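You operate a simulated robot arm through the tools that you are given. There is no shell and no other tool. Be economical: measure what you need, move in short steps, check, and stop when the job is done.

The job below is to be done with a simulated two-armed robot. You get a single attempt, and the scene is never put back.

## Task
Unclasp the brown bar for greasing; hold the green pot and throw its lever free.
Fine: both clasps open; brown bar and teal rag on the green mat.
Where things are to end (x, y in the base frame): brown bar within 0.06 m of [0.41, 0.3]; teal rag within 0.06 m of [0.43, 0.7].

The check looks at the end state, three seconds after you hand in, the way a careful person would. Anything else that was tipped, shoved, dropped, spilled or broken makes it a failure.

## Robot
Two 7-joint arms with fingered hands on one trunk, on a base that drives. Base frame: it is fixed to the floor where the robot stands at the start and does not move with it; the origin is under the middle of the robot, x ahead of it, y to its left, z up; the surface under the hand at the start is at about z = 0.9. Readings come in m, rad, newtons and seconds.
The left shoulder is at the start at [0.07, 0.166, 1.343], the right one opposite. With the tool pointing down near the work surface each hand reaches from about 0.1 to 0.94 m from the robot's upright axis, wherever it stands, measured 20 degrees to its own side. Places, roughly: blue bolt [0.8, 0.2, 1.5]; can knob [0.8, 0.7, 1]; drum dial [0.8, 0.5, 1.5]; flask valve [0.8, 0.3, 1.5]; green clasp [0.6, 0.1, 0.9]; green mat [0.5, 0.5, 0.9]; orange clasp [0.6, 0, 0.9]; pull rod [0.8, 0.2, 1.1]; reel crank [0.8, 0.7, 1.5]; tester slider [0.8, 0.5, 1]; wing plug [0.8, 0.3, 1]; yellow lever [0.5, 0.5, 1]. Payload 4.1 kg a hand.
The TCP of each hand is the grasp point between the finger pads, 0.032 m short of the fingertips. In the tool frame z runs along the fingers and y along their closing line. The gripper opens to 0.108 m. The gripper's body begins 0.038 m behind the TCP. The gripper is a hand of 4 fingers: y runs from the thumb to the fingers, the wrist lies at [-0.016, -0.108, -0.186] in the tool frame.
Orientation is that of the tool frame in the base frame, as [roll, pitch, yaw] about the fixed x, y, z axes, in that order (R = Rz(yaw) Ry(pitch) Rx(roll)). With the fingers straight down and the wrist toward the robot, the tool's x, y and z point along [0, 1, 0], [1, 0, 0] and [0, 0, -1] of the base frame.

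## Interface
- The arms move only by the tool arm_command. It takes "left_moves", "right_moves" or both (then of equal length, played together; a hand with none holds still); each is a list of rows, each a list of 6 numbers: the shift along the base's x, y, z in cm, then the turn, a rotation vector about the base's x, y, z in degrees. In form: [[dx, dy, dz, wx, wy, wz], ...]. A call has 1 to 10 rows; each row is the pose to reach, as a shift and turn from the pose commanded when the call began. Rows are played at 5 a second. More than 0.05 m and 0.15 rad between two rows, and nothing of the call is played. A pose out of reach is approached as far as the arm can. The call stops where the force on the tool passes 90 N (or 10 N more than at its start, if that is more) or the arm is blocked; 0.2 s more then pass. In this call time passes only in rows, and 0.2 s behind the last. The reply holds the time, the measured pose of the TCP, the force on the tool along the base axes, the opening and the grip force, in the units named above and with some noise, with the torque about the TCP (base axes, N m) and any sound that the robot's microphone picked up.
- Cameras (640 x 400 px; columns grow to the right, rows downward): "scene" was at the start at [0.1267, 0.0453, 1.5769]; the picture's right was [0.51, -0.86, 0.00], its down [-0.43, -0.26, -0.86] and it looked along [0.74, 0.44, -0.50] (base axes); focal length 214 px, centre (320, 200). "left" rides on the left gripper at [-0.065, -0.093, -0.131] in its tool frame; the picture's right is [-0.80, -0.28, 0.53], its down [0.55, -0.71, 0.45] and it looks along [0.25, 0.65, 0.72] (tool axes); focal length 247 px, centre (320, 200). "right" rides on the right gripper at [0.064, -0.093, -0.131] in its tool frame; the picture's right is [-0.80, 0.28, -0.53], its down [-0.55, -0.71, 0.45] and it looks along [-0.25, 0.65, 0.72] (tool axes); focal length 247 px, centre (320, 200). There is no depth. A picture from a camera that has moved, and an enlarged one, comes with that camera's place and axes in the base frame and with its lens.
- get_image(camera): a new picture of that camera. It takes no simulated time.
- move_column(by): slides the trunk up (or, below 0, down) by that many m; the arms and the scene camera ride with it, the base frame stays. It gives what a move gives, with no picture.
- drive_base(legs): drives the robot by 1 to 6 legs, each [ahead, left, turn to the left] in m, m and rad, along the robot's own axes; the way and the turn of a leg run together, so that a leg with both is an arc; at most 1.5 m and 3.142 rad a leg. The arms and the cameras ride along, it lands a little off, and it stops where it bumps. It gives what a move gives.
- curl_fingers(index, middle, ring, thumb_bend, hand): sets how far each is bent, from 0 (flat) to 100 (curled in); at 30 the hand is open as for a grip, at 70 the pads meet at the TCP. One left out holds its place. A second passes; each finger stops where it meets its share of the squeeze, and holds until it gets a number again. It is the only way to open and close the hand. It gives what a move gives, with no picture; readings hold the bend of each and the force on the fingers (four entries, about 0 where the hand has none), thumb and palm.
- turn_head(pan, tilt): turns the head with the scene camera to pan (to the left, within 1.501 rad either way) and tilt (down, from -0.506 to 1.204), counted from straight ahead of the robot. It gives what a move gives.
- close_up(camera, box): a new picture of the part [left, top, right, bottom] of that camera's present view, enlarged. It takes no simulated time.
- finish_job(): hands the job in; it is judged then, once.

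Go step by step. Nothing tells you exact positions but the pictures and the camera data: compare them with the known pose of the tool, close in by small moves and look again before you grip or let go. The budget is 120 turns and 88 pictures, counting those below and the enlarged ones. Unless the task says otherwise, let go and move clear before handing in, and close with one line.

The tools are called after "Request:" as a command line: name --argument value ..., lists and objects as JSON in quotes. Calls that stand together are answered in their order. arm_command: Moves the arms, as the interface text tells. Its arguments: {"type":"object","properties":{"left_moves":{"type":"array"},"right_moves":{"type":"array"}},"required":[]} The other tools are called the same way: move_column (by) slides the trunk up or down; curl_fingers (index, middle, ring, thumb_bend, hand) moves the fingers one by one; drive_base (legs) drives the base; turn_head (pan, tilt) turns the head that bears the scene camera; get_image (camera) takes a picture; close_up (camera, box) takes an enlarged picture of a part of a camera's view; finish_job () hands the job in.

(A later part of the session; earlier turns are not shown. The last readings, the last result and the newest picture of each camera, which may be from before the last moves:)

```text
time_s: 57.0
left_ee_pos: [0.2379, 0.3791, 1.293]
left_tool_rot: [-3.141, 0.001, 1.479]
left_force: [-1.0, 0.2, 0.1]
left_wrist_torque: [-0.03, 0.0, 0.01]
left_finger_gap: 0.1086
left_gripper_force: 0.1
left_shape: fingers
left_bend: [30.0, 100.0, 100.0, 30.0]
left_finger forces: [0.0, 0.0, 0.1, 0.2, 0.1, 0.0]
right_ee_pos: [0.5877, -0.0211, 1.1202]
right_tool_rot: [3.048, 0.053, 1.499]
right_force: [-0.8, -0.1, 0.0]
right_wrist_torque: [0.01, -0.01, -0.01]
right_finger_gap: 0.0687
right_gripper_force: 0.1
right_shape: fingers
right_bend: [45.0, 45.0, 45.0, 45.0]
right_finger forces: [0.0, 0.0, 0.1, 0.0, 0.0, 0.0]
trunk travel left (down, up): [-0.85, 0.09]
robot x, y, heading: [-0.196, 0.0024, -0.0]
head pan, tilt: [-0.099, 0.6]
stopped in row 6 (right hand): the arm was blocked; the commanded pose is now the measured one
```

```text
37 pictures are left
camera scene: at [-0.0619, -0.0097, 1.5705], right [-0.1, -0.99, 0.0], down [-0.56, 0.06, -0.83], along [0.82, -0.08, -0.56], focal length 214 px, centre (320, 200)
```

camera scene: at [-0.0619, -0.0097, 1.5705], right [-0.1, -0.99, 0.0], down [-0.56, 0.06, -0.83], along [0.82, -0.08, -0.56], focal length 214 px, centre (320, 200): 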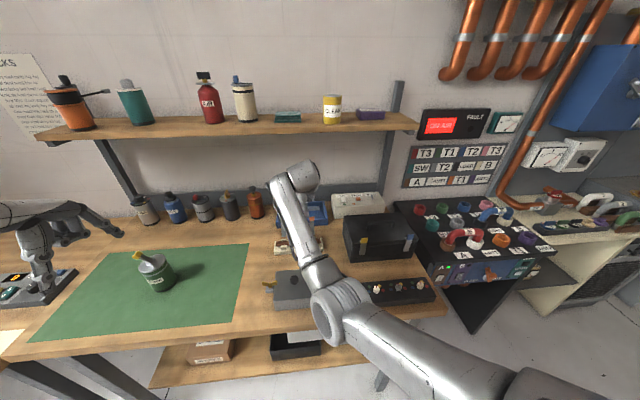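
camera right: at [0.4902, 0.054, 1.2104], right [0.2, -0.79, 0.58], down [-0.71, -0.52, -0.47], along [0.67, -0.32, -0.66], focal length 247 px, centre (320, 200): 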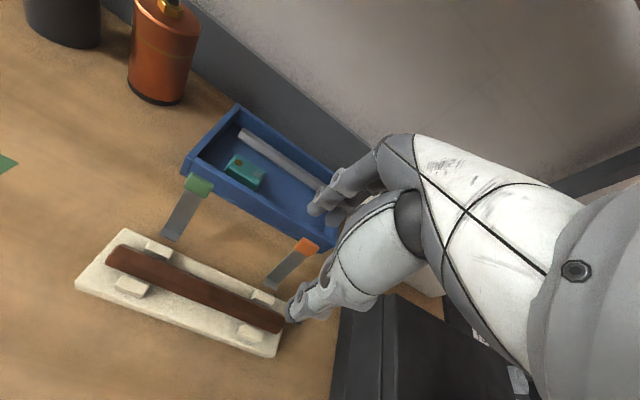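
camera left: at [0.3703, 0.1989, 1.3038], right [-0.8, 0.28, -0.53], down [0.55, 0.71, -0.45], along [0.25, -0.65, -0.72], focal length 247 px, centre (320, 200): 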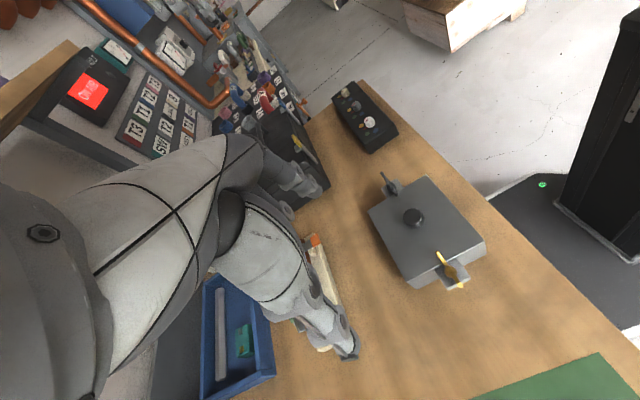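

The elbow is still tucked in because the bar lies across the right arm's centre line. I lift the hand and shift the whole robot 0.27 m to the left, so the bar lies to the right arm's own side.

Request:
arm_command --right_moves '[[-1, 0, 4, 0, 0, 0], [-2, 0, 8, 0, 0, 0], [-4, 0, 12, 0, 0, 0], [-6, 0, 16, 0, 0, 0], [-8, 0, 20, 0, 0, 0]]'

Request:
drive_base --legs '[[0, 0.27, 0]]'

Request:
arm_command --right_moves '[[0, -4, 0, 0, 0, 0], [1, -8, 0, 0, 0, 0], [1.5, -12, 0, 0, 0, 0], [2, -16, 0, 0, 0, 0], [3, -18, -3, 0, 0, 0], [4, -20, -6, 0, 0, 0], [4.5, -20, -10, 0, 0, 0], [5, -20, -14, 0, 0, 0]]'

Request:
get_image --camera "scene"

```text
time_s: 58.2
left_ee_pos: [0.237, 0.3791, 1.2928]
left_tool_rot: [-3.14, 0.004, 1.483]
left_force: [0.1, 0.6, 0.1]
left_wrist_torque: [0.0, 0.02, -0.01]
left_finger_gap: 0.1086
left_gripper_force: 0.0
left_shape: fingers
left_bend: [30.0, 100.0, 100.0, 30.0]
left_finger forces: [0.1, 0.0, 0.0, 0.0, 0.0, 0.1]
right_ee_pos: [0.5042, -0.0164, 1.3179]
right_tool_rot: [3.05, 0.048, 1.506]
right_force: [-0.2, -0.6, 0.2]
right_wrist_torque: [0.02, -0.06, -0.03]
right_finger_gap: 0.0689
right_gripper_force: 0.0
right_shape: fingers
right_bend: [45.0, 45.0, 45.0, 45.0]
right_finger forces: [0.1, 0.0, 0.0, 0.0, 0.0, 0.1]
trunk travel left (down, up): [-0.85, 0.09]
robot x, y, heading: [-0.2006, -0.0007, -0.002]
head pan, tilt: [-0.099, 0.6]
```

```text
time_s: 60.1
left_ee_pos: [0.2398, 0.6388, 1.2931]
left_tool_rot: [-3.14, 0.001, 1.479]
left_force: [0.0, 0.6, -0.6]
left_wrist_torque: [0.02, 0.0, -0.02]
left_finger_gap: 0.1086
left_gripper_force: 0.1
left_shape: fingers
left_bend: [30.0, 100.0, 100.0, 30.0]
left_finger forces: [0.0, 0.0, 0.0, 0.0, 0.0, 0.1]
right_ee_pos: [0.5072, 0.2414, 1.3175]
right_tool_rot: [3.049, 0.046, 1.499]
right_force: [0.1, -0.8, 0.6]
right_wrist_torque: [0.04, 0.04, -0.01]
right_finger_gap: 0.0689
right_gripper_force: 0.2
right_shape: fingers
right_bend: [45.0, 45.0, 45.0, 45.0]
right_finger forces: [0.1, 0.0, 0.1, 0.0, 0.0, 0.0]
trunk travel left (down, up): [-0.85, 0.09]
robot x, y, heading: [-0.1967, 0.2623, -0.002]
head pan, tilt: [-0.099, 0.6]
```

```text
time_s: 61.9
left_ee_pos: [0.2409, 0.6405, 1.2935]
left_tool_rot: [-3.139, 0.0, 1.479]
left_force: [1.1, -0.3, -0.7]
left_wrist_torque: [-0.05, 0.0, 0.03]
left_finger_gap: 0.1085
left_gripper_force: 0.0
left_shape: fingers
left_bend: [30.0, 100.0, 100.0, 30.0]
left_finger forces: [0.0, 0.0, 0.0, 0.1, 0.0, 0.1]
right_ee_pos: [0.5577, 0.0381, 1.1744]
right_tool_rot: [3.05, 0.049, 1.499]
right_force: [-0.1, -1.2, -0.2]
right_wrist_torque: [0.0, -0.03, 0.0]
right_finger_gap: 0.0691
right_gripper_force: 0.1
right_shape: fingers
right_bend: [45.0, 45.0, 45.0, 45.0]
right_finger forces: [0.1, 0.1, 0.0, 0.0, 0.0, 0.0]
trunk travel left (down, up): [-0.85, 0.09]
robot x, y, heading: [-0.1978, 0.2653, -0.01]
head pan, tilt: [-0.099, 0.6]
```

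```text
36 pictures are left
camera scene: at [-0.0601, 0.253, 1.5705], right [-0.11, -0.99, 0.0], down [-0.56, 0.06, -0.82], along [0.82, -0.09, -0.57], focal length 214 px, centre (320, 200)
```

scene: 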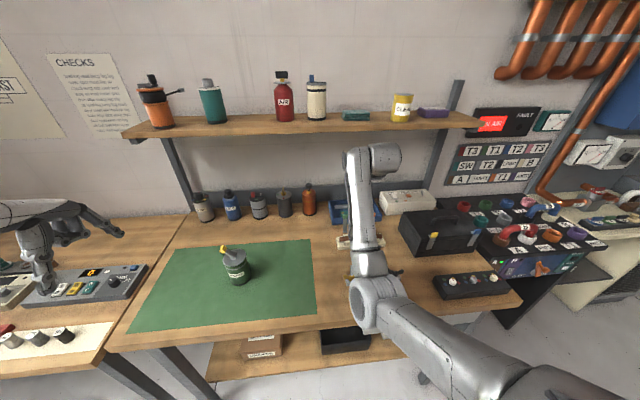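

Now the hand reaches over the bar without trouble. I level it and lower to just above.

Request:
arm_command --right_moves '[[0.2, 0, -2, 1.1, 1.7, 1.3], [0.4, 0, -5, 2.2, 3.4, 2.6], [0.6, 0, -8, 3.2, 5, 4], [0.6, 0, -11, 3.2, 5, 4]]'

Request:
get_image --camera "right"

```text
time_s: 62.9
left_ee_pos: [0.2411, 0.64, 1.2933]
left_tool_rot: [-3.139, 0.001, 1.477]
left_force: [0.2, -1.3, -0.1]
left_wrist_torque: [-0.02, 0.03, 0.01]
left_finger_gap: 0.1085
left_gripper_force: 0.1
left_shape: fingers
left_bend: [30.0, 100.0, 100.0, 30.0]
left_finger forces: [0.1, 0.0, 0.1, 0.0, 0.0, 0.0]
right_ee_pos: [0.5651, 0.0398, 1.0675]
right_tool_rot: [3.137, -0.005, 1.571]
right_force: [0.4, -0.7, 0.9]
right_wrist_torque: [-0.04, -0.02, -0.03]
right_finger_gap: 0.0687
right_gripper_force: 0.0
right_shape: fingers
right_bend: [45.0, 45.0, 45.0, 45.0]
right_finger forces: [0.1, 0.0, 0.0, 0.0, 0.0, 0.1]
trunk travel left (down, up): [-0.85, 0.09]
robot x, y, heading: [-0.1989, 0.2637, -0.007]
head pan, tilt: [-0.099, 0.6]
```

```text
35 pictures are left
camera right: at [0.4703, 0.1029, 1.199], right [0.28, -0.8, 0.53], down [-0.7, -0.55, -0.45], along [0.65, -0.25, -0.72], focal length 247 px, centre (320, 200)
```

right: 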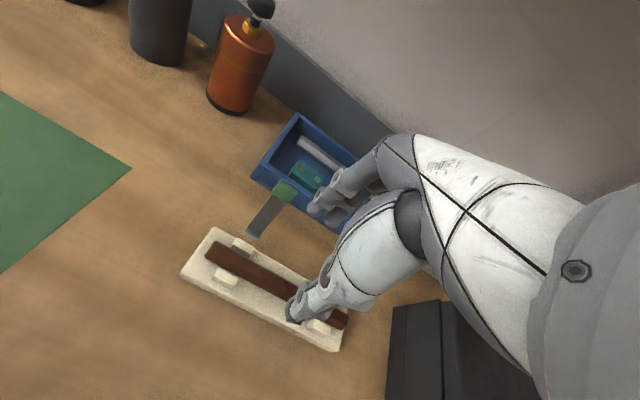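

Alignment is good: index clear of the green strap, the bar between thumb and fingers. I descend and close on the bar.

Request:
arm_command --right_moves '[[0, -0.2, -4, 0, 0, 0], [0, -0.2, -8, 0, 0, 0], [0, -0.2, -10, 0, 0, 0], [0, -0.2, -11.1, 0, 0, 0]]'

Request:
curl_fingers --hand "right" --index 78 --middle 78 --ring 78 --thumb_bend 78

Request:
get_image --camera "right"

```text
time_s: 63.9
left_ee_pos: [0.2389, 0.6396, 1.2934]
left_tool_rot: [3.141, 0.002, 1.478]
left_force: [0.0, -0.3, -0.1]
left_wrist_torque: [-0.01, 0.01, -0.03]
left_finger_gap: 0.1085
left_gripper_force: 0.1
left_shape: fingers
left_bend: [30.0, 100.0, 100.0, 30.0]
left_finger forces: [0.1, 0.0, 0.0, 0.0, 0.1, 0.0]
right_ee_pos: [0.5597, 0.0413, 0.9555]
right_tool_rot: [3.134, -0.003, 1.571]
right_force: [0.1, -0.2, 6.6]
right_wrist_torque: [0.0, -0.3, -0.03]
right_finger_gap: 0.0694
right_gripper_force: 3.2
right_shape: fingers
right_bend: [45.0, 44.0, 45.0, 45.0]
right_finger forces: [1.8, 5.0, 0.0, 0.0, 0.0, 0.0]
trunk travel left (down, up): [-0.85, 0.09]
robot x, y, heading: [-0.1935, 0.2622, -0.012]
head pan, tilt: [-0.099, 0.6]
```

```text
time_s: 64.9
left_ee_pos: [0.2402, 0.6404, 1.2932]
left_tool_rot: [-3.141, 0.002, 1.476]
left_force: [-0.5, -1.1, -0.7]
left_wrist_torque: [0.03, -0.02, 0.0]
left_finger_gap: 0.1087
left_gripper_force: 0.0
left_shape: fingers
left_bend: [30.0, 100.0, 100.0, 30.0]
left_finger forces: [0.0, 0.1, 0.1, 0.1, 0.0, 0.0]
right_ee_pos: [0.5618, 0.0413, 0.9576]
right_tool_rot: [3.131, -0.002, 1.572]
right_force: [24.5, -2.3, 27.0]
right_wrist_torque: [0.21, -1.59, 0.27]
right_finger_gap: 0.0176
right_gripper_force: 36.1
right_shape: fingers
right_bend: [62.0, 48.0, 61.0, 71.0]
right_finger forces: [33.2, 17.3, 11.4, 0.0, 10.5, 0.1]
trunk travel left (down, up): [-0.85, 0.09]
robot x, y, heading: [-0.1965, 0.2645, -0.01]
head pan, tilt: [-0.099, 0.6]
```

```text
34 pictures are left
camera right: at [0.4666, 0.1049, 1.0875], right [0.28, -0.8, 0.53], down [-0.7, -0.55, -0.46], along [0.66, -0.25, -0.71], focal length 247 px, centre (320, 200)
```

right: 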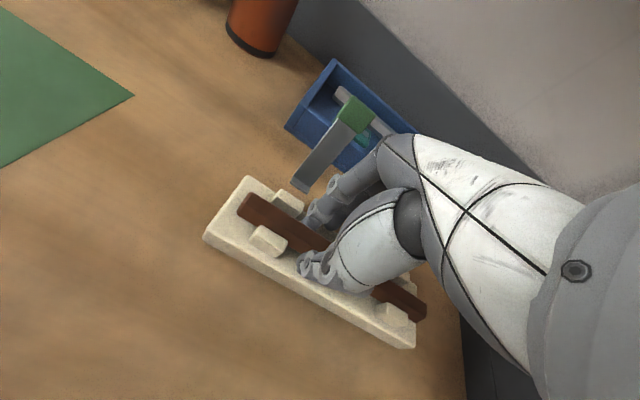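

The fingertips press on the holder's back edge instead of the bar alone. I open a little, rise 1 cm and close again.

Request:
curl_fingers --hand "right" --index 45 --middle 45 --ring 45 --thumb_bend 50

Request:
arm_command --right_moves '[[0, 0, 0.5, 0, 0, 0], [0.1, 0, 1, 0, 0, 0]]'

Request:
curl_fingers --hand "right" --index 74 --middle 74 --ring 74 --thumb_bend 74

Request:
get_image --camera "right"

```text
time_s: 65.9
left_ee_pos: [0.2354, 0.6415, 1.294]
left_tool_rot: [3.138, 0.004, 1.477]
left_force: [-0.6, 0.4, -0.8]
left_wrist_torque: [0.03, -0.02, 0.0]
left_finger_gap: 0.1087
left_gripper_force: 0.1
left_shape: fingers
left_bend: [30.0, 100.0, 100.0, 30.0]
left_finger forces: [0.0, 0.0, 0.1, 0.0, 0.1, 0.1]
right_ee_pos: [0.5568, 0.0415, 0.9591]
right_tool_rot: [3.136, -0.002, 1.57]
right_force: [-7.4, 2.1, 27.0]
right_wrist_torque: [0.45, -0.55, 0.19]
right_finger_gap: 0.0479
right_gripper_force: 15.0
right_shape: fingers
right_bend: [55.0, 44.0, 45.0, 50.0]
right_finger forces: [28.4, 1.3, 0.0, 0.0, 0.0, 0.1]
trunk travel left (down, up): [-0.85, 0.09]
robot x, y, heading: [-0.1986, 0.2668, -0.007]
head pan, tilt: [-0.099, 0.6]
```

```text
time_s: 66.5
left_ee_pos: [0.242, 0.6396, 1.2926]
left_tool_rot: [-3.139, 0.004, 1.475]
left_force: [0.4, 0.7, -0.5]
left_wrist_torque: [0.02, -0.03, -0.01]
left_finger_gap: 0.1085
left_gripper_force: 0.0
left_shape: fingers
left_bend: [30.0, 100.0, 100.0, 30.0]
left_finger forces: [0.0, 0.1, 0.1, 0.1, 0.0, 0.0]
right_ee_pos: [0.5635, 0.0399, 0.9616]
right_tool_rot: [-3.14, -0.004, 1.572]
right_force: [0.1, 0.2, -0.4]
right_wrist_torque: [0.01, -0.05, 0.02]
right_finger_gap: 0.0619
right_gripper_force: 0.1
right_shape: fingers
right_bend: [45.0, 45.0, 45.0, 50.0]
right_finger forces: [0.1, 0.0, 0.1, 0.1, 0.0, 0.0]
trunk travel left (down, up): [-0.85, 0.09]
robot x, y, heading: [-0.1987, 0.2653, -0.01]
head pan, tilt: [-0.099, 0.6]
```

```text
time_s: 67.5
left_ee_pos: [0.2436, 0.6407, 1.2919]
left_tool_rot: [-3.138, 0.003, 1.476]
left_force: [0.1, 0.5, 0.1]
left_wrist_torque: [0.0, -0.01, -0.01]
left_finger_gap: 0.1084
left_gripper_force: 0.0
left_shape: fingers
left_bend: [30.0, 100.0, 100.0, 30.0]
left_finger forces: [0.0, 0.0, 0.0, 0.0, 0.0, 0.0]
right_ee_pos: [0.566, 0.0422, 0.9643]
right_tool_rot: [3.138, -0.003, 1.57]
right_force: [23.2, -0.7, 5.2]
right_wrist_torque: [-0.22, -0.66, 0.37]
right_finger_gap: 0.0162
right_gripper_force: 22.9
right_shape: fingers
right_bend: [71.0, 64.0, 72.0, 67.0]
right_finger forces: [9.0, 10.0, 16.9, 0.0, 8.6, 0.0]
trunk travel left (down, up): [-0.85, 0.09]
robot x, y, heading: [-0.1971, 0.2647, -0.009]
head pan, tilt: [-0.099, 0.6]
```

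```text
33 pictures are left
camera right: at [0.472, 0.1043, 1.0952], right [0.28, -0.8, 0.53], down [-0.7, -0.55, -0.45], along [0.65, -0.25, -0.72], focal length 247 px, centre (320, 200)
```

right: 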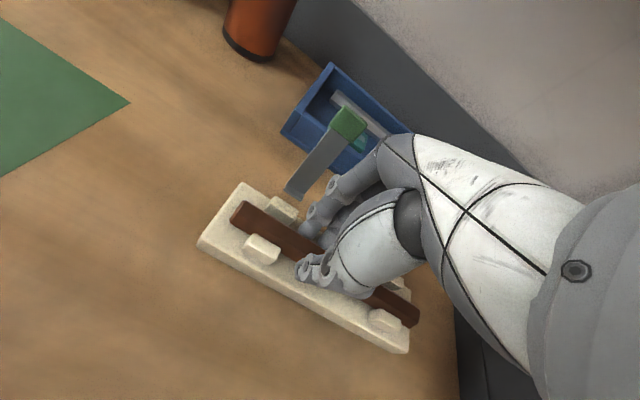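

The grip now reads like a bar between thumb and three fingers (gap 16 mm). I lift a little and look.

Request:
arm_command --right_moves '[[0, 0, 1, 0, 0, 0], [0, 0, 2, 0, 0, 0], [0, 0, 3.5, 0, 0, 0]]'

Request:
get_image --camera "right"

```text
time_s: 68.3
left_ee_pos: [0.2411, 0.6406, 1.2931]
left_tool_rot: [-3.139, 0.001, 1.476]
left_force: [0.9, -0.5, -0.4]
left_wrist_torque: [0.01, -0.01, 0.01]
left_finger_gap: 0.1086
left_gripper_force: 0.1
left_shape: fingers
left_bend: [30.0, 100.0, 100.0, 30.0]
left_finger forces: [0.1, 0.0, 0.0, 0.1, 0.0, 0.0]
right_ee_pos: [0.5641, 0.0399, 1.0001]
right_tool_rot: [-3.141, -0.004, 1.569]
right_force: [0.3, 0.2, -1.2]
right_wrist_torque: [0.02, 0.01, -0.02]
right_finger_gap: 0.0
right_gripper_force: 0.0
right_shape: fingers
right_bend: [73.0, 73.0, 74.0, 72.0]
right_finger forces: [0.1, 0.0, 0.0, 0.0, 0.0, 0.1]
trunk travel left (down, up): [-0.85, 0.09]
robot x, y, heading: [-0.197, 0.2615, -0.006]
head pan, tilt: [-0.099, 0.6]
```

```text
32 pictures are left
camera right: at [0.4703, 0.1034, 1.1318], right [0.28, -0.8, 0.53], down [-0.71, -0.55, -0.45], along [0.65, -0.25, -0.72], focal length 247 px, centre (320, 200)
```

right: 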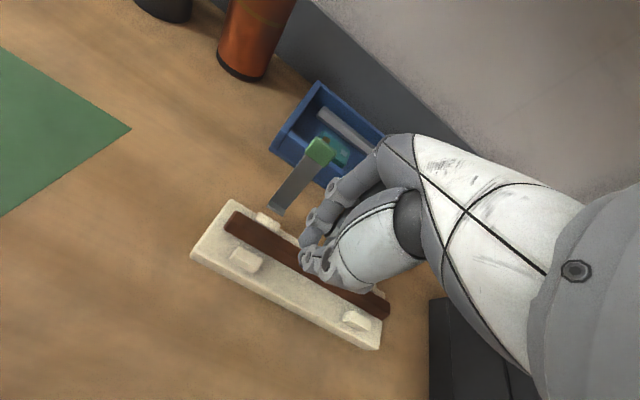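

It slipped off the rounded top: the grip was too high. I pre-shape the fingers narrower and check the bar's exact line before going lower.

Request:
curl_fingers --hand "right" --index 58 --middle 58 --ring 58 --thumb_bend 58

Request:
close_up --camera "right" --box '[180, 180, 400, 360]'

Request:
turn_head --pan -0.45 --tilt 0.75

Request:
close_up --camera "scene" --box '[250, 100, 410, 240]'

```text
time_s: 69.3
left_ee_pos: [0.2392, 0.6408, 1.2921]
left_tool_rot: [-3.14, 0.002, 1.476]
left_force: [0.4, -0.1, -0.6]
left_wrist_torque: [0.0, 0.01, 0.0]
left_finger_gap: 0.1087
left_gripper_force: 0.0
left_shape: fingers
left_bend: [30.0, 100.0, 100.0, 30.0]
left_finger forces: [0.0, 0.0, 0.1, 0.0, 0.0, 0.0]
right_ee_pos: [0.5662, 0.0401, 1.0015]
right_tool_rot: [3.138, -0.004, 1.571]
right_force: [-0.5, 0.3, 0.0]
right_wrist_torque: [-0.03, 0.01, 0.03]
right_finger_gap: 0.0363
right_gripper_force: 0.0
right_shape: fingers
right_bend: [57.0, 57.0, 57.0, 57.0]
right_finger forces: [0.0, 0.0, 0.0, 0.0, 0.0, 0.0]
trunk travel left (down, up): [-0.85, 0.09]
robot x, y, heading: [-0.1963, 0.2644, -0.006]
head pan, tilt: [-0.099, 0.6]
```

```text
2.22 times, centred on (290, 270) of right
camera zoom: at [0.4697, 0.1036, 1.133], right [0.28, -0.8, 0.53], down [-0.7, -0.55, -0.45], along [0.65, -0.25, -0.72], focal length 549 px, centre (387, 44)
```

zoom: 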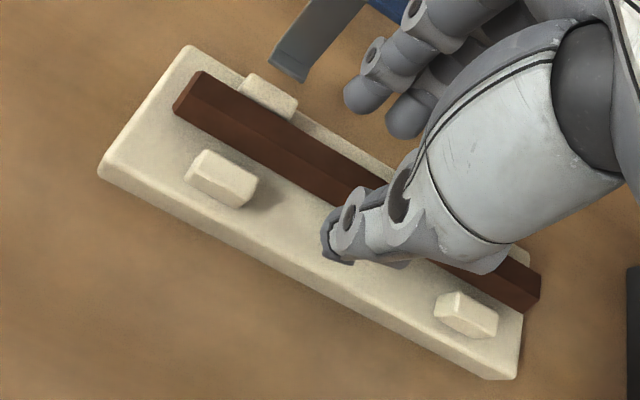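

```text
time_s: 70.2
left_ee_pos: [0.2412, 0.6406, 1.2925]
left_tool_rot: [-3.141, 0.002, 1.477]
left_force: [1.0, 0.3, -0.1]
left_wrist_torque: [0.02, 0.04, 0.0]
left_finger_gap: 0.1086
left_gripper_force: 0.0
left_shape: fingers
left_bend: [30.0, 100.0, 100.0, 30.0]
left_finger forces: [0.0, 0.1, 0.1, 0.0, 0.0, 0.0]
right_ee_pos: [0.5654, 0.0409, 1.0022]
right_tool_rot: [3.136, -0.003, 1.571]
right_force: [0.1, -0.8, -0.7]
right_wrist_torque: [0.05, -0.02, -0.02]
right_finger_gap: 0.0362
right_gripper_force: 0.0
right_shape: fingers
right_bend: [57.0, 57.0, 57.0, 57.0]
right_finger forces: [0.0, 0.0, 0.0, 0.0, 0.0, 0.1]
trunk travel left (down, up): [-0.85, 0.09]
robot x, y, heading: [-0.1946, 0.2644, -0.009]
head pan, tilt: [-0.45, 0.75]
```

```text
2.86 times, centred on (330, 170) of scene
camera zoom: at [-0.074, 0.2263, 1.5576], right [-0.44, -0.9, 0.0], down [-0.61, 0.3, -0.73], along [0.66, -0.32, -0.68], focal length 613 px, centre (291, 286)
```

zoom: 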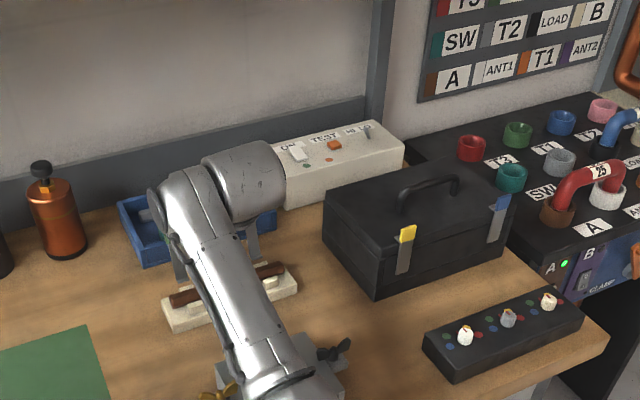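

The bar now lies at x≈0.568 against the rear posts. I descend with the narrower hand and close.

Request:
arm_command --right_moves '[[0.3, -0.6, -2, 0, 0, 0], [0.3, -0.6, -3.4, 0, 0, 0], [0.3, -0.6, -4.4, 0, 0, 0]]'

Request:
curl_fingers --hand "right" --index 80 --middle 80 --ring 80 --thumb_bend 80

Request:
close_up --camera "right" --box '[200, 150, 440, 370]'

```text
time_s: 71.0
left_ee_pos: [0.2394, 0.6405, 1.2936]
left_tool_rot: [-3.141, 0.003, 1.476]
left_force: [-0.8, -0.3, -0.2]
left_wrist_torque: [-0.02, 0.01, 0.01]
left_finger_gap: 0.1086
left_gripper_force: 0.0
left_shape: fingers
left_bend: [30.0, 100.0, 100.0, 30.0]
left_finger forces: [0.1, 0.0, 0.0, 0.1, 0.0, 0.0]
right_ee_pos: [0.5669, 0.035, 0.9588]
right_tool_rot: [3.134, -0.004, 1.573]
right_force: [1.2, -1.4, 7.6]
right_wrist_torque: [-0.12, -0.27, 0.0]
right_finger_gap: 0.0365
right_gripper_force: 4.1
right_shape: fingers
right_bend: [57.0, 56.0, 57.0, 57.0]
right_finger forces: [0.2, 7.2, 0.0, 0.1, 0.0, 0.0]
trunk travel left (down, up): [-0.85, 0.09]
robot x, y, heading: [-0.1979, 0.2648, -0.007]
head pan, tilt: [-0.45, 0.75]
```

```text
time_s: 72.0
left_ee_pos: [0.2407, 0.6412, 1.2913]
left_tool_rot: [-3.14, 0.005, 1.475]
left_force: [0.6, -0.3, 0.1]
left_wrist_torque: [-0.01, -0.02, -0.02]
left_finger_gap: 0.1088
left_gripper_force: 0.0
left_shape: fingers
left_bend: [30.0, 100.0, 100.0, 30.0]
left_finger forces: [0.0, 0.1, 0.0, 0.0, 0.0, 0.0]
right_ee_pos: [0.5684, 0.0355, 0.9563]
right_tool_rot: [3.137, -0.004, 1.572]
right_force: [19.1, 0.1, 15.9]
right_wrist_torque: [-0.09, 0.18, 0.51]
right_finger_gap: 0.0169
right_gripper_force: 32.3
right_shape: fingers
right_bend: [78.0, 78.0, 78.0, 68.0]
right_finger forces: [11.6, 10.9, 12.6, 0.1, 30.2, 0.0]
trunk travel left (down, up): [-0.85, 0.09]
robot x, y, heading: [-0.1996, 0.2674, -0.006]
head pan, tilt: [-0.45, 0.75]
```

```text
1.82 times, centred on (320, 260) of right
camera zoom: at [0.474, 0.0986, 1.0874], right [0.28, -0.8, 0.53], down [-0.7, -0.55, -0.45], along [0.65, -0.25, -0.72], focal length 449 px, centre (320, 91)
```

zoom: 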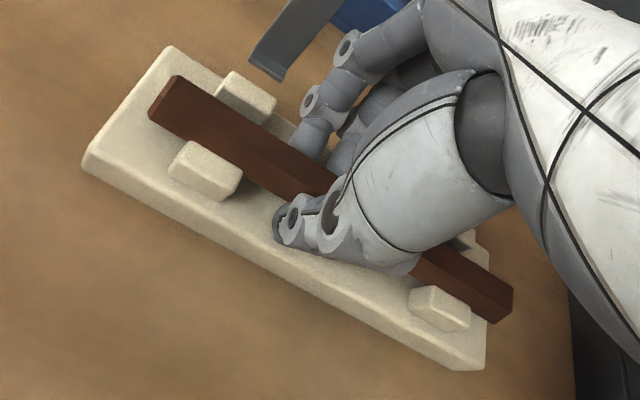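

The grip is now balanced: about 30 N on the thumb and 35 N over the fingers. I lift again.

Request:
arm_command --right_moves '[[0, 0, 0.8, 0, 0, 0], [0, 0, 1.8, 0, 0, 0], [0, 0, 3, 0, 0, 0], [0, 0, 4.5, 0, 0, 0]]'

Request:
close_up --camera "right" --box '[200, 150, 440, 370]'

```text
time_s: 73.0
left_ee_pos: [0.2422, 0.6406, 1.2928]
left_tool_rot: [-3.137, 0.003, 1.475]
left_force: [0.2, 0.0, 0.6]
left_wrist_torque: [0.01, 0.02, -0.04]
left_finger_gap: 0.1088
left_gripper_force: 0.0
left_shape: fingers
left_bend: [30.0, 100.0, 100.0, 30.0]
left_finger forces: [0.0, 0.0, 0.0, 0.0, 0.1, 0.0]
right_ee_pos: [0.5667, 0.0346, 0.9991]
right_tool_rot: [-3.14, -0.004, 1.57]
right_force: [0.5, -0.4, -1.7]
right_wrist_torque: [0.01, -0.04, 0.0]
right_finger_gap: 0.0169
right_gripper_force: 30.6
right_shape: fingers
right_bend: [79.0, 79.0, 79.0, 63.0]
right_finger forces: [10.8, 9.6, 10.1, 0.0, 30.7, 0.1]
trunk travel left (down, up): [-0.85, 0.09]
robot x, y, heading: [-0.2, 0.2682, -0.006]
head pan, tilt: [-0.45, 0.75]
```

```text
1.82 times, centred on (320, 260) of right
camera zoom: at [0.4727, 0.0979, 1.1308], right [0.28, -0.8, 0.53], down [-0.71, -0.55, -0.45], along [0.65, -0.25, -0.72], focal length 449 px, centre (320, 91)
```

zoom: 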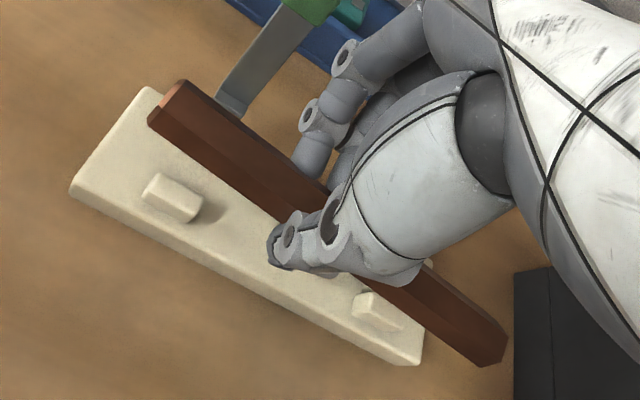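

The bar is free in the grip, its centre about 2 cm to the right of the TCP. I raise it, carry it over the mat and turn it 90° so it lies along x, clear of the pot.

Request:
arm_command --right_moves '[[0, 0, 4, 0, 0, 0], [-1, 0, 8, 0, 0, 0], [-2, 1, 12, 0, 0, 0], [-3, 2, 15, 0, 0, 0]]'

Request:
arm_command --right_moves '[[-1.5, 2.5, 0, 0, 0, 8.5], [-3, 5, 0, 0, 0, 17], [-4.5, 7.5, 0, 0, 0, 25.5], [-6, 10, 0, 0, 0, 34], [-7.5, 12.5, 0, 0, 0, 42.5], [-9, 15, 0, 0, 0, 51], [-10.5, 17.5, 0, 0, 0, 59.5], [-12, 20, 0, 0, 0, 68], [-13.5, 21.5, 0, 0, 0, 76.5], [-14.7, 23, 0, 0, 0, 85]]'

Request:
turn_head --pan 0.1 --tilt 0.75

Request:
get_image --camera "scene"

```text
time_s: 74.0
left_ee_pos: [0.2403, 0.6405, 1.2925]
left_tool_rot: [-3.14, 0.003, 1.477]
left_force: [0.6, 0.4, 0.2]
left_wrist_torque: [-0.04, -0.01, 0.01]
left_finger_gap: 0.1087
left_gripper_force: 0.1
left_shape: fingers
left_bend: [30.0, 100.0, 100.0, 30.0]
left_finger forces: [0.0, 0.0, 0.0, 0.1, 0.0, 0.1]
right_ee_pos: [0.5406, 0.0554, 1.1514]
right_tool_rot: [3.141, -0.004, 1.572]
right_force: [-0.2, -0.1, -1.1]
right_wrist_torque: [0.01, -0.01, 0.03]
right_finger_gap: 0.0173
right_gripper_force: 31.0
right_shape: fingers
right_bend: [79.0, 79.0, 79.0, 63.0]
right_finger forces: [11.0, 10.0, 10.0, 0.1, 31.2, 0.0]
trunk travel left (down, up): [-0.85, 0.09]
robot x, y, heading: [-0.1958, 0.2628, -0.007]
head pan, tilt: [-0.45, 0.75]
```

```text
time_s: 76.2
left_ee_pos: [0.2415, 0.6409, 1.2934]
left_tool_rot: [-3.14, 0.001, 1.476]
left_force: [0.3, 0.0, -0.5]
left_wrist_torque: [0.01, 0.0, 0.0]
left_finger_gap: 0.1084
left_gripper_force: 0.0
left_shape: fingers
left_bend: [30.0, 100.0, 100.0, 30.0]
left_finger forces: [0.0, 0.0, 0.1, 0.0, 0.1, 0.0]
right_ee_pos: [0.3895, 0.2822, 1.1519]
right_tool_rot: [3.138, -0.005, 3.056]
right_force: [0.7, -0.2, -1.5]
right_wrist_torque: [0.0, 0.05, -0.01]
right_finger_gap: 0.0171
right_gripper_force: 31.4
right_shape: fingers
right_bend: [79.0, 79.0, 79.0, 63.0]
right_finger forces: [11.0, 10.1, 9.8, 0.0, 31.3, 0.0]
trunk travel left (down, up): [-0.85, 0.09]
robot x, y, heading: [-0.1997, 0.2628, -0.014]
head pan, tilt: [-0.45, 0.75]
```

```text
time_s: 77.1
left_ee_pos: [0.2417, 0.6403, 1.2916]
left_tool_rot: [3.141, 0.002, 1.476]
left_force: [1.1, -0.2, -0.2]
left_wrist_torque: [0.02, -0.05, -0.01]
left_finger_gap: 0.1085
left_gripper_force: 0.2
left_shape: fingers
left_bend: [30.0, 100.0, 100.0, 30.0]
left_finger forces: [0.1, 0.0, 0.0, 0.1, 0.0, 0.1]
right_ee_pos: [0.3908, 0.2821, 1.1515]
right_tool_rot: [3.139, -0.006, 3.051]
right_force: [0.3, 0.1, -2.8]
right_wrist_torque: [0.01, 0.01, 0.01]
right_finger_gap: 0.017
right_gripper_force: 31.2
right_shape: fingers
right_bend: [79.0, 79.0, 79.0, 63.0]
right_finger forces: [11.0, 10.1, 9.8, 0.0, 31.2, 0.0]
trunk travel left (down, up): [-0.85, 0.09]
robot x, y, heading: [-0.1975, 0.2663, -0.007]
head pan, tilt: [0.099, 0.75]
```

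```text
27 pictures are left
camera scene: at [-0.0659, 0.2702, 1.5576], right [0.09, -1.0, 0.0], down [-0.68, -0.06, -0.73], along [0.73, 0.07, -0.68], focal length 214 px, centre (320, 200)
```

scene: 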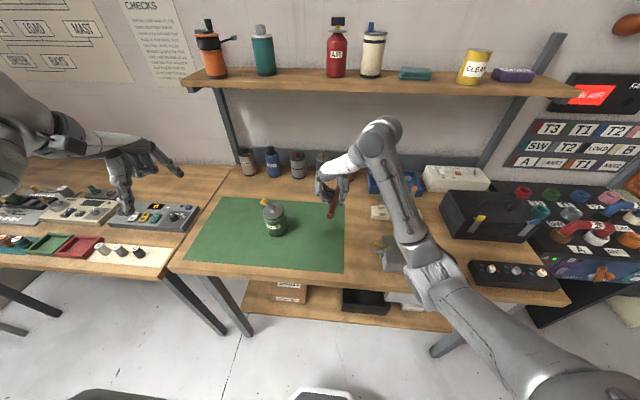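

The bar hangs over the mat lengthwise at about (0.41, 0.285). I lower it to the mat.

Request:
arm_command --right_moves '[[0, 0, -4, 0, 0, 0], [0, 0, -8, 0, 0, 0], [0, 0, -12, 0, 0, 0], [0, 0, -16, 0, 0, 0], [0, 0, -19, 0, 0, 0], [0, 0, -20.3, 0, 0, 0], [0, 0, -20.9, 0, 0, 0]]'

Request:
close_up --camera "scene" --box '[240, 170, 400, 280]'

```text
time_s: 78.7
left_ee_pos: [0.2411, 0.6406, 1.2935]
left_tool_rot: [-3.14, 0.001, 1.475]
left_force: [0.7, -0.3, -0.1]
left_wrist_torque: [0.01, 0.02, 0.0]
left_finger_gap: 0.1085
left_gripper_force: 0.2
left_shape: fingers
left_bend: [30.0, 100.0, 100.0, 30.0]
left_finger forces: [0.0, 0.0, 0.1, 0.0, 0.0, 0.1]
right_ee_pos: [0.3902, 0.2847, 0.943]
right_tool_rot: [3.139, -0.006, 3.054]
right_force: [0.6, -0.2, -1.2]
right_wrist_torque: [0.0, 0.04, -0.02]
right_finger_gap: 0.017
right_gripper_force: 31.8
right_shape: fingers
right_bend: [79.0, 79.0, 79.0, 62.0]
right_finger forces: [11.3, 10.3, 9.8, 0.0, 31.7, 0.0]
trunk travel left (down, up): [-0.85, 0.09]
robot x, y, heading: [-0.1975, 0.2629, -0.006]
head pan, tilt: [0.099, 0.75]
```

```text
3.64 times, centred on (320, 225) of scene
camera zoom: at [-0.0658, 0.2702, 1.5576], right [0.09, -1.0, 0.0], down [-0.68, -0.06, -0.73], along [0.73, 0.07, -0.68], focal length 780 px, centre (320, 109)
```

zoom: 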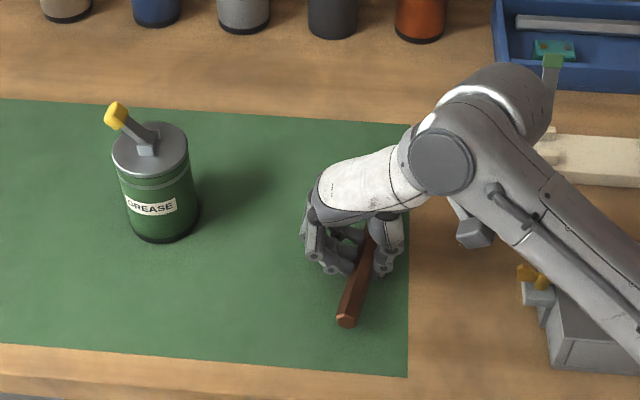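

Almost down. I lower another few millimetres to contact and let go.

Request:
arm_command --right_moves '[[0, 0, -0.4, 0, 0, 0], [0, 0, -0.8, 0, 0, 0]]'

Request:
curl_fingers --hand "right" --index 58 --middle 58 --ring 58 --thumb_bend 50

Request:
arm_command --right_moves '[[0, 0, 3, 0, 0, 0], [0, 0, 7, 0, 0, 0], [0, 0, 11, 0, 0, 0], [0, -1, 15, 0, 0, 0], [0, -3, 19, 0, 0, 0]]'

Request:
get_image --camera "scene"

```text
time_s: 79.3
left_ee_pos: [0.2412, 0.641, 1.2928]
left_tool_rot: [-3.14, 0.001, 1.476]
left_force: [0.2, -0.3, 0.6]
left_wrist_torque: [0.04, -0.03, -0.01]
left_finger_gap: 0.1086
left_gripper_force: 0.1
left_shape: fingers
left_bend: [30.0, 100.0, 100.0, 30.0]
left_finger forces: [0.1, 0.0, 0.0, 0.0, 0.0, 0.0]
right_ee_pos: [0.3915, 0.2852, 0.9362]
right_tool_rot: [3.137, -0.003, 3.055]
right_force: [0.2, 0.9, -0.1]
right_wrist_torque: [0.01, -0.06, 0.03]
right_finger_gap: 0.0173
right_gripper_force: 32.1
right_shape: fingers
right_bend: [79.0, 79.0, 79.0, 62.0]
right_finger forces: [11.0, 10.4, 11.2, 0.0, 31.9, 0.0]
trunk travel left (down, up): [-0.85, 0.09]
robot x, y, heading: [-0.1983, 0.2669, -0.009]
head pan, tilt: [0.099, 0.75]
```

```text
time_s: 80.3
left_ee_pos: [0.2399, 0.6395, 1.2924]
left_tool_rot: [-3.14, 0.001, 1.476]
left_force: [0.2, 0.3, 0.9]
left_wrist_torque: [-0.01, -0.04, -0.01]
left_finger_gap: 0.1087
left_gripper_force: 0.0
left_shape: fingers
left_bend: [30.0, 100.0, 100.0, 30.0]
left_finger forces: [0.0, 0.0, 0.0, 0.0, 0.0, 0.1]
right_ee_pos: [0.3913, 0.2843, 0.9365]
right_tool_rot: [3.137, -0.006, 3.056]
right_force: [1.0, -0.9, 4.3]
right_wrist_torque: [0.09, -0.08, -0.05]
right_finger_gap: 0.0456
right_gripper_force: 2.7
right_shape: fingers
right_bend: [57.0, 58.0, 57.0, 50.0]
right_finger forces: [1.2, 2.7, 0.0, 0.1, 0.0, 0.0]
trunk travel left (down, up): [-0.85, 0.09]
robot x, y, heading: [-0.1985, 0.2645, -0.007]
head pan, tilt: [0.099, 0.75]
```

```text
time_s: 81.5
left_ee_pos: [0.2401, 0.6395, 1.2923]
left_tool_rot: [-3.14, 0.0, 1.475]
left_force: [-0.2, 0.9, -0.5]
left_wrist_torque: [0.02, -0.01, -0.03]
left_finger_gap: 0.1086
left_gripper_force: 0.1
left_shape: fingers
left_bend: [30.0, 100.0, 100.0, 30.0]
left_finger forces: [0.0, 0.1, 0.1, 0.0, 0.1, 0.0]
right_ee_pos: [0.3908, 0.2548, 1.1267]
right_tool_rot: [3.138, -0.004, 3.055]
right_force: [0.3, 0.3, 0.7]
right_wrist_torque: [0.03, 0.0, -0.01]
right_finger_gap: 0.0458
right_gripper_force: 0.1
right_shape: fingers
right_bend: [57.0, 57.0, 57.0, 50.0]
right_finger forces: [0.1, 0.0, 0.1, 0.0, 0.0, 0.0]
trunk travel left (down, up): [-0.85, 0.09]
robot x, y, heading: [-0.1964, 0.2638, -0.003]
head pan, tilt: [0.099, 0.75]
```

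```text
25 pictures are left
camera scene: at [-0.0668, 0.2691, 1.5576], right [0.09, -1.0, 0.0], down [-0.68, -0.06, -0.73], along [0.73, 0.07, -0.68], focal length 214 px, centre (320, 200)
```

scene: 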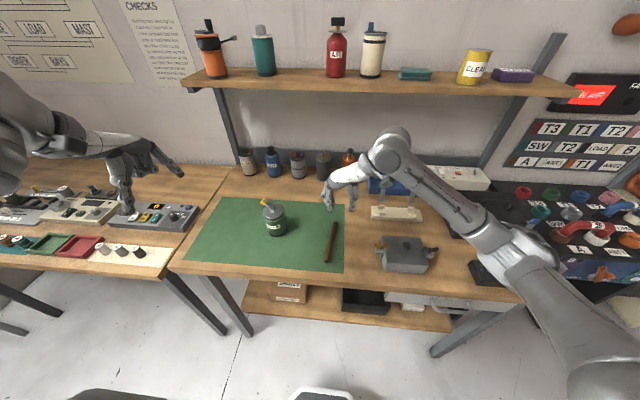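

The bar lies on the mat at about (0.41, 0.28). Next is the rag on the shelf near (0.77, 0.03, 1.38), between the white can and the CLEAN can: I turn the right hand back and raise it.

Request:
arm_command --right_moves '[[0.5, -1.7, 3, 0, 0, -8.5], [1, -3.4, 6, 0, 0, -17], [1.5, -5.1, 9, 0, 0, -25.5], [2, -6.8, 12, 0, 0, -34], [2.5, -8.5, 15, 0, 0, -42.5], [3, -10.2, 18, 0, 0, -51], [3.5, -11.9, 21, 0, 0, -59.5], [4, -13.6, 24, 0, 0, -68], [4.5, -15.3, 27, 0, 0, -76.5], [5, -17, 30, 0, 0, -84.5]]'

Request:
arm_command --right_moves '[[0, -1, 3.5, 0, 0, 0], [0, -2, 7, 0, 0, 0], [0, -3, 10.5, 0, 0, 0], [0, -4, 13.5, 0, 0, 0]]'

Request:
curl_fingers --hand "right" --index 32 --middle 32 --ring 32 --thumb_bend 32

```text
time_s: 83.7
left_ee_pos: [0.2397, 0.641, 1.2931]
left_tool_rot: [-3.14, 0.002, 1.476]
left_force: [-0.5, 0.2, 0.0]
left_wrist_torque: [0.0, 0.04, 0.02]
left_finger_gap: 0.1086
left_gripper_force: 0.0
left_shape: fingers
left_bend: [30.0, 100.0, 100.0, 30.0]
left_finger forces: [0.0, 0.0, 0.0, 0.0, 0.0, 0.0]
right_ee_pos: [0.4418, 0.0851, 1.4263]
right_tool_rot: [3.137, -0.004, 1.577]
right_force: [-1.1, 0.3, 0.1]
right_wrist_torque: [-0.01, -0.01, -0.01]
right_finger_gap: 0.046
right_gripper_force: 0.0
right_shape: fingers
right_bend: [57.0, 57.0, 57.0, 50.0]
right_finger forces: [0.0, 0.0, 0.1, 0.0, 0.1, 0.0]
trunk travel left (down, up): [-0.85, 0.09]
robot x, y, heading: [-0.1947, 0.2649, -0.007]
head pan, tilt: [0.099, 0.75]
```

```text
time_s: 84.7
left_ee_pos: [0.2405, 0.6409, 1.2926]
left_tool_rot: [-3.14, 0.002, 1.478]
left_force: [0.2, -0.1, 1.5]
left_wrist_torque: [-0.02, 0.02, -0.01]
left_finger_gap: 0.1085
left_gripper_force: 0.0
left_shape: fingers
left_bend: [30.0, 100.0, 100.0, 30.0]
left_finger forces: [0.0, 0.0, 0.1, 0.1, 0.0, 0.0]
right_ee_pos: [0.4416, 0.0439, 1.5597]
right_tool_rot: [3.139, -0.003, 1.58]
right_force: [0.3, 0.0, 0.0]
right_wrist_torque: [-0.01, -0.01, 0.0]
right_finger_gap: 0.0456
right_gripper_force: 0.1
right_shape: fingers
right_bend: [57.0, 57.0, 57.0, 50.0]
right_finger forces: [0.1, 0.0, 0.0, 0.0, 0.0, 0.0]
trunk travel left (down, up): [-0.85, 0.09]
robot x, y, heading: [-0.1987, 0.2611, -0.004]
head pan, tilt: [0.099, 0.75]
```

```text
time_s: 85.7
left_ee_pos: [0.2409, 0.6399, 1.2934]
left_tool_rot: [-3.14, 0.003, 1.478]
left_force: [-0.4, -0.3, -0.6]
left_wrist_torque: [-0.05, 0.03, 0.04]
left_finger_gap: 0.1084
left_gripper_force: 0.2
left_shape: fingers
left_bend: [30.0, 100.0, 100.0, 30.0]
left_finger forces: [0.0, 0.1, 0.0, 0.0, 0.0, 0.0]
right_ee_pos: [0.4427, 0.0447, 1.5591]
right_tool_rot: [3.138, -0.005, 1.58]
right_force: [0.3, -0.1, 0.3]
right_wrist_torque: [-0.02, -0.04, 0.01]
right_finger_gap: 0.1027
right_gripper_force: 0.1
right_shape: fingers
right_bend: [32.0, 32.0, 32.0, 32.0]
right_finger forces: [0.1, 0.0, 0.0, 0.0, 0.0, 0.1]
trunk travel left (down, up): [-0.85, 0.09]
robot x, y, heading: [-0.1992, 0.2643, -0.007]
head pan, tilt: [0.099, 0.75]
```

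I drive 0.15 m forward so the shelf is comfortably in reach, then look from the right hand.

Request:
drive_base --legs '[[0.15, 0, 0]]'

Request:
arm_command --right_moves '[[2, 0, 0, 0, 0, 0], [4.5, 0, 0, 0, 0, 0]]'

Request:
get_image --camera "right"

Request:
close_up --camera "scene" --box '[300, 0, 560, 150]'

```text
time_s: 87.1
left_ee_pos: [0.3926, 0.6386, 1.2936]
left_tool_rot: [3.142, 0.002, 1.474]
left_force: [-0.6, 0.2, 0.3]
left_wrist_torque: [0.02, -0.01, -0.01]
left_finger_gap: 0.1084
left_gripper_force: 0.1
left_shape: fingers
left_bend: [30.0, 100.0, 100.0, 30.0]
left_finger forces: [0.0, 0.0, 0.0, 0.0, 0.1, 0.1]
right_ee_pos: [0.5922, 0.0428, 1.5609]
right_tool_rot: [3.136, -0.007, 1.578]
right_force: [-0.9, 0.5, -0.1]
right_wrist_torque: [-0.02, 0.0, 0.02]
right_finger_gap: 0.1031
right_gripper_force: 0.0
right_shape: fingers
right_bend: [32.0, 32.0, 32.0, 32.0]
right_finger forces: [0.0, 0.1, 0.0, 0.1, 0.0, 0.0]
trunk travel left (down, up): [-0.85, 0.09]
robot x, y, heading: [-0.0427, 0.26, -0.007]
head pan, tilt: [0.099, 0.75]
```

```text
time_s: 87.7
left_ee_pos: [0.395, 0.6398, 1.2929]
left_tool_rot: [-3.14, 0.004, 1.474]
left_force: [0.4, -0.3, 1.2]
left_wrist_torque: [-0.01, -0.01, 0.0]
left_finger_gap: 0.1087
left_gripper_force: 0.0
left_shape: fingers
left_bend: [30.0, 100.0, 100.0, 30.0]
left_finger forces: [0.0, 0.0, 0.0, 0.0, 0.1, 0.0]
right_ee_pos: [0.6418, 0.0424, 1.5607]
right_tool_rot: [3.139, -0.002, 1.578]
right_force: [-0.3, 0.3, 0.4]
right_wrist_torque: [-0.03, -0.01, -0.02]
right_finger_gap: 0.1031
right_gripper_force: 0.2
right_shape: fingers
right_bend: [32.0, 32.0, 32.0, 32.0]
right_finger forces: [0.0, 0.0, 0.1, 0.0, 0.0, 0.1]
trunk travel left (down, up): [-0.85, 0.09]
robot x, y, heading: [-0.0457, 0.2634, -0.006]
head pan, tilt: [0.099, 0.75]
```

```text
24 pictures are left
camera right: at [0.5464, 0.1047, 1.6903], right [0.29, -0.8, 0.53], down [-0.7, -0.55, -0.45], along [0.65, -0.24, -0.72], focal length 247 px, centre (320, 200)
```

right: 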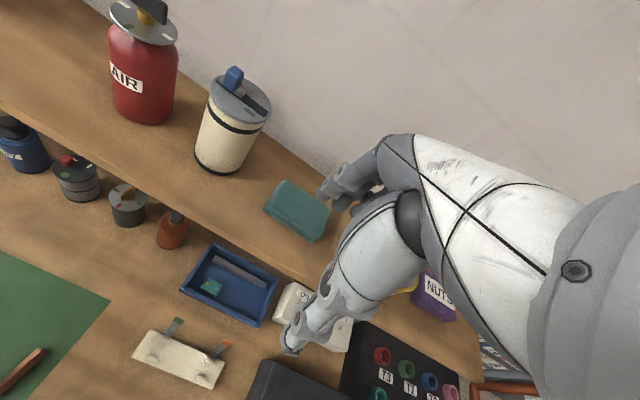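

```text
2.46 times, centred on (430, 75) of scene
camera zoom: at [0.0883, 0.2701, 1.5576], right [0.09, -1.0, 0.0], down [-0.68, -0.06, -0.73], along [0.73, 0.07, -0.68], focal length 528 px, centre (49, 508)
```

zoom: 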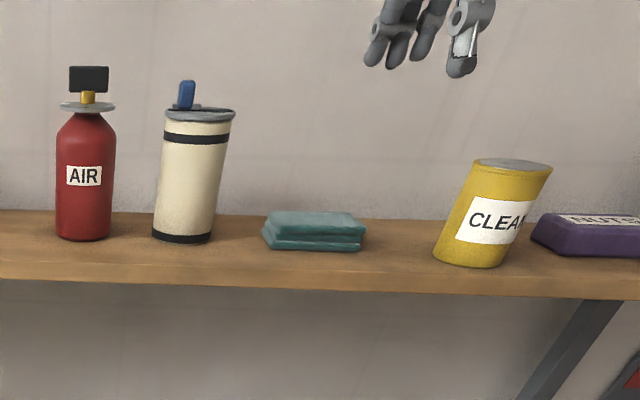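

The rag is about 0.067 × 0.095 m centred at (0.782, 0.026), shelf top about 1.362. I move over it and partly down, then check.

Request:
arm_command --right_moves '[[4, 0, 0, 0, 0, 0], [8, 0, 0, 0, 0, 0], [12, 0, 0, 0, 0, 0], [14, 0.1, -2, 0, 0, -0.4], [14, 0.1, -6, 0, 0, -0.4], [14, 0.1, -10, 0, 0, -0.4], [14, 0.1, -12.5, 0, 0, -0.4]]'

Request:
get_image --camera "right"

Request:
close_up --camera "scene" --box '[300, 0, 560, 150]'

```text
time_s: 89.3
left_ee_pos: [0.3951, 0.64, 1.2936]
left_tool_rot: [-3.14, 0.004, 1.475]
left_force: [0.4, 1.2, -0.3]
left_wrist_torque: [-0.01, 0.04, 0.01]
left_finger_gap: 0.1088
left_gripper_force: 0.1
left_shape: fingers
left_bend: [30.0, 100.0, 100.0, 30.0]
left_finger forces: [0.0, 0.1, 0.0, 0.0, 0.1, 0.0]
right_ee_pos: [0.7833, 0.0432, 1.4361]
right_tool_rot: [3.138, -0.002, 1.571]
right_force: [0.5, 0.1, 0.5]
right_wrist_torque: [-0.01, 0.03, -0.05]
right_finger_gap: 0.1032
right_gripper_force: 0.0
right_shape: fingers
right_bend: [32.0, 32.0, 32.0, 32.0]
right_finger forces: [0.0, 0.1, 0.0, 0.0, 0.1, 0.0]
trunk travel left (down, up): [-0.85, 0.09]
robot x, y, heading: [-0.0429, 0.2663, -0.007]
head pan, tilt: [0.099, 0.75]
```

```text
22 pictures are left
camera right: at [0.6888, 0.1067, 1.5662], right [0.28, -0.8, 0.53], down [-0.7, -0.55, -0.45], along [0.65, -0.25, -0.72], focal length 247 px, centre (320, 200)
```

right: 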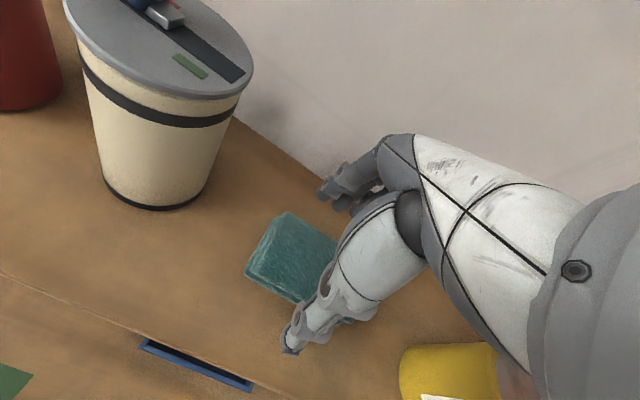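

```text
2.46 times, centred on (430, 75) of scene
camera zoom: at [0.0879, 0.2702, 1.5577], right [0.09, -1.0, 0.0], down [-0.68, -0.06, -0.73], along [0.73, 0.07, -0.68], focal length 528 px, centre (49, 508)
```

zoom: 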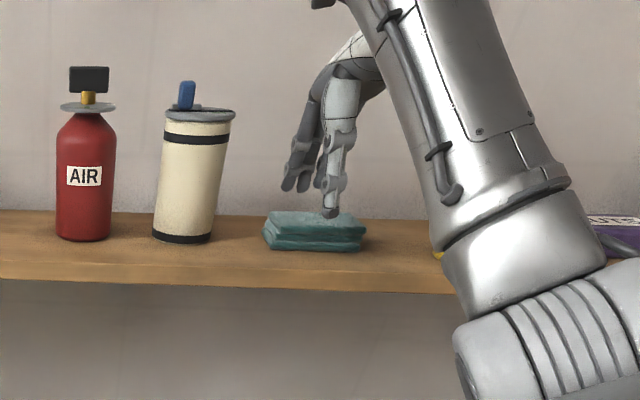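

Thumb and fingers straddle the rag front and back with room on both sides. I descend and close gently.

Request:
arm_command --right_moves '[[0, 0, -1.5, 0, 0, 0], [0, 0, -3.1, 0, 0, 0]]'

Request:
curl_fingers --hand "right" --index 62 --middle 62 --ring 62 --thumb_bend 62

Request:
arm_command --right_moves '[[0, 0, 1.5, 0, 0, 0], [0, 0, 4, 0, 0, 0]]'

Request:
get_image --camera "right"

```text
time_s: 89.9
left_ee_pos: [0.3953, 0.6392, 1.293]
left_tool_rot: [-3.14, 0.002, 1.474]
left_force: [-0.3, 0.2, 0.6]
left_wrist_torque: [-0.04, 0.0, 0.02]
left_finger_gap: 0.1085
left_gripper_force: 0.0
left_shape: fingers
left_bend: [30.0, 100.0, 100.0, 30.0]
left_finger forces: [0.1, 0.0, 0.1, 0.0, 0.0, 0.0]
right_ee_pos: [0.7822, 0.0443, 1.4033]
right_tool_rot: [3.137, -0.003, 1.573]
right_force: [0.0, 0.1, -0.6]
right_wrist_torque: [0.0, 0.04, 0.01]
right_finger_gap: 0.1033
right_gripper_force: 0.0
right_shape: fingers
right_bend: [32.0, 32.0, 32.0, 32.0]
right_finger forces: [0.0, 0.1, 0.0, 0.0, 0.1, 0.0]
trunk travel left (down, up): [-0.85, 0.09]
robot x, y, heading: [-0.0426, 0.2634, -0.007]
head pan, tilt: [0.099, 0.75]
```

```text
time_s: 90.9
left_ee_pos: [0.3954, 0.638, 1.2932]
left_tool_rot: [-3.14, 0.003, 1.475]
left_force: [-0.2, 0.1, 0.3]
left_wrist_torque: [0.0, 0.0, 0.0]
left_finger_gap: 0.1086
left_gripper_force: 0.0
left_shape: fingers
left_bend: [30.0, 100.0, 100.0, 30.0]
left_finger forces: [0.0, 0.0, 0.1, 0.0, 0.0, 0.0]
right_ee_pos: [0.7812, 0.0443, 1.404]
right_tool_rot: [3.137, -0.004, 1.569]
right_force: [0.6, 0.5, 2.9]
right_wrist_torque: [-0.07, -0.13, 0.01]
right_finger_gap: 0.0618
right_gripper_force: 19.6
right_shape: fingers
right_bend: [54.0, 55.0, 54.0, 47.0]
right_finger forces: [5.9, 6.8, 6.7, 0.0, 18.8, 0.1]
trunk travel left (down, up): [-0.85, 0.09]
robot x, y, heading: [-0.0422, 0.2606, -0.005]
head pan, tilt: [0.099, 0.75]
```

```text
time_s: 91.5
left_ee_pos: [0.3931, 0.6411, 1.2938]
left_tool_rot: [-3.14, 0.002, 1.475]
left_force: [0.1, 0.9, 0.0]
left_wrist_torque: [0.0, -0.04, 0.0]
left_finger_gap: 0.1087
left_gripper_force: 0.0
left_shape: fingers
left_bend: [30.0, 100.0, 100.0, 30.0]
left_finger forces: [0.0, 0.0, 0.0, 0.0, 0.0, 0.0]
right_ee_pos: [0.7799, 0.0438, 1.4443]
right_tool_rot: [3.139, -0.002, 1.571]
right_force: [0.6, 0.5, 0.0]
right_wrist_torque: [0.01, -0.01, -0.01]
right_finger_gap: 0.0618
right_gripper_force: 18.6
right_shape: fingers
right_bend: [54.0, 55.0, 54.0, 47.0]
right_finger forces: [5.9, 6.4, 6.5, 0.0, 18.7, 0.1]
trunk travel left (down, up): [-0.85, 0.09]
robot x, y, heading: [-0.0429, 0.26, -0.006]
head pan, tilt: [0.099, 0.75]
```

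```text
20 pictures are left
camera right: at [0.6858, 0.1071, 1.5746], right [0.28, -0.8, 0.53], down [-0.7, -0.55, -0.45], along [0.65, -0.25, -0.72], focal length 247 px, centre (320, 200)
```

right: 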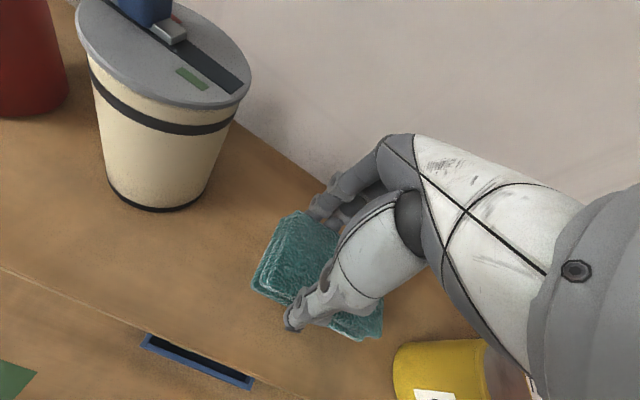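

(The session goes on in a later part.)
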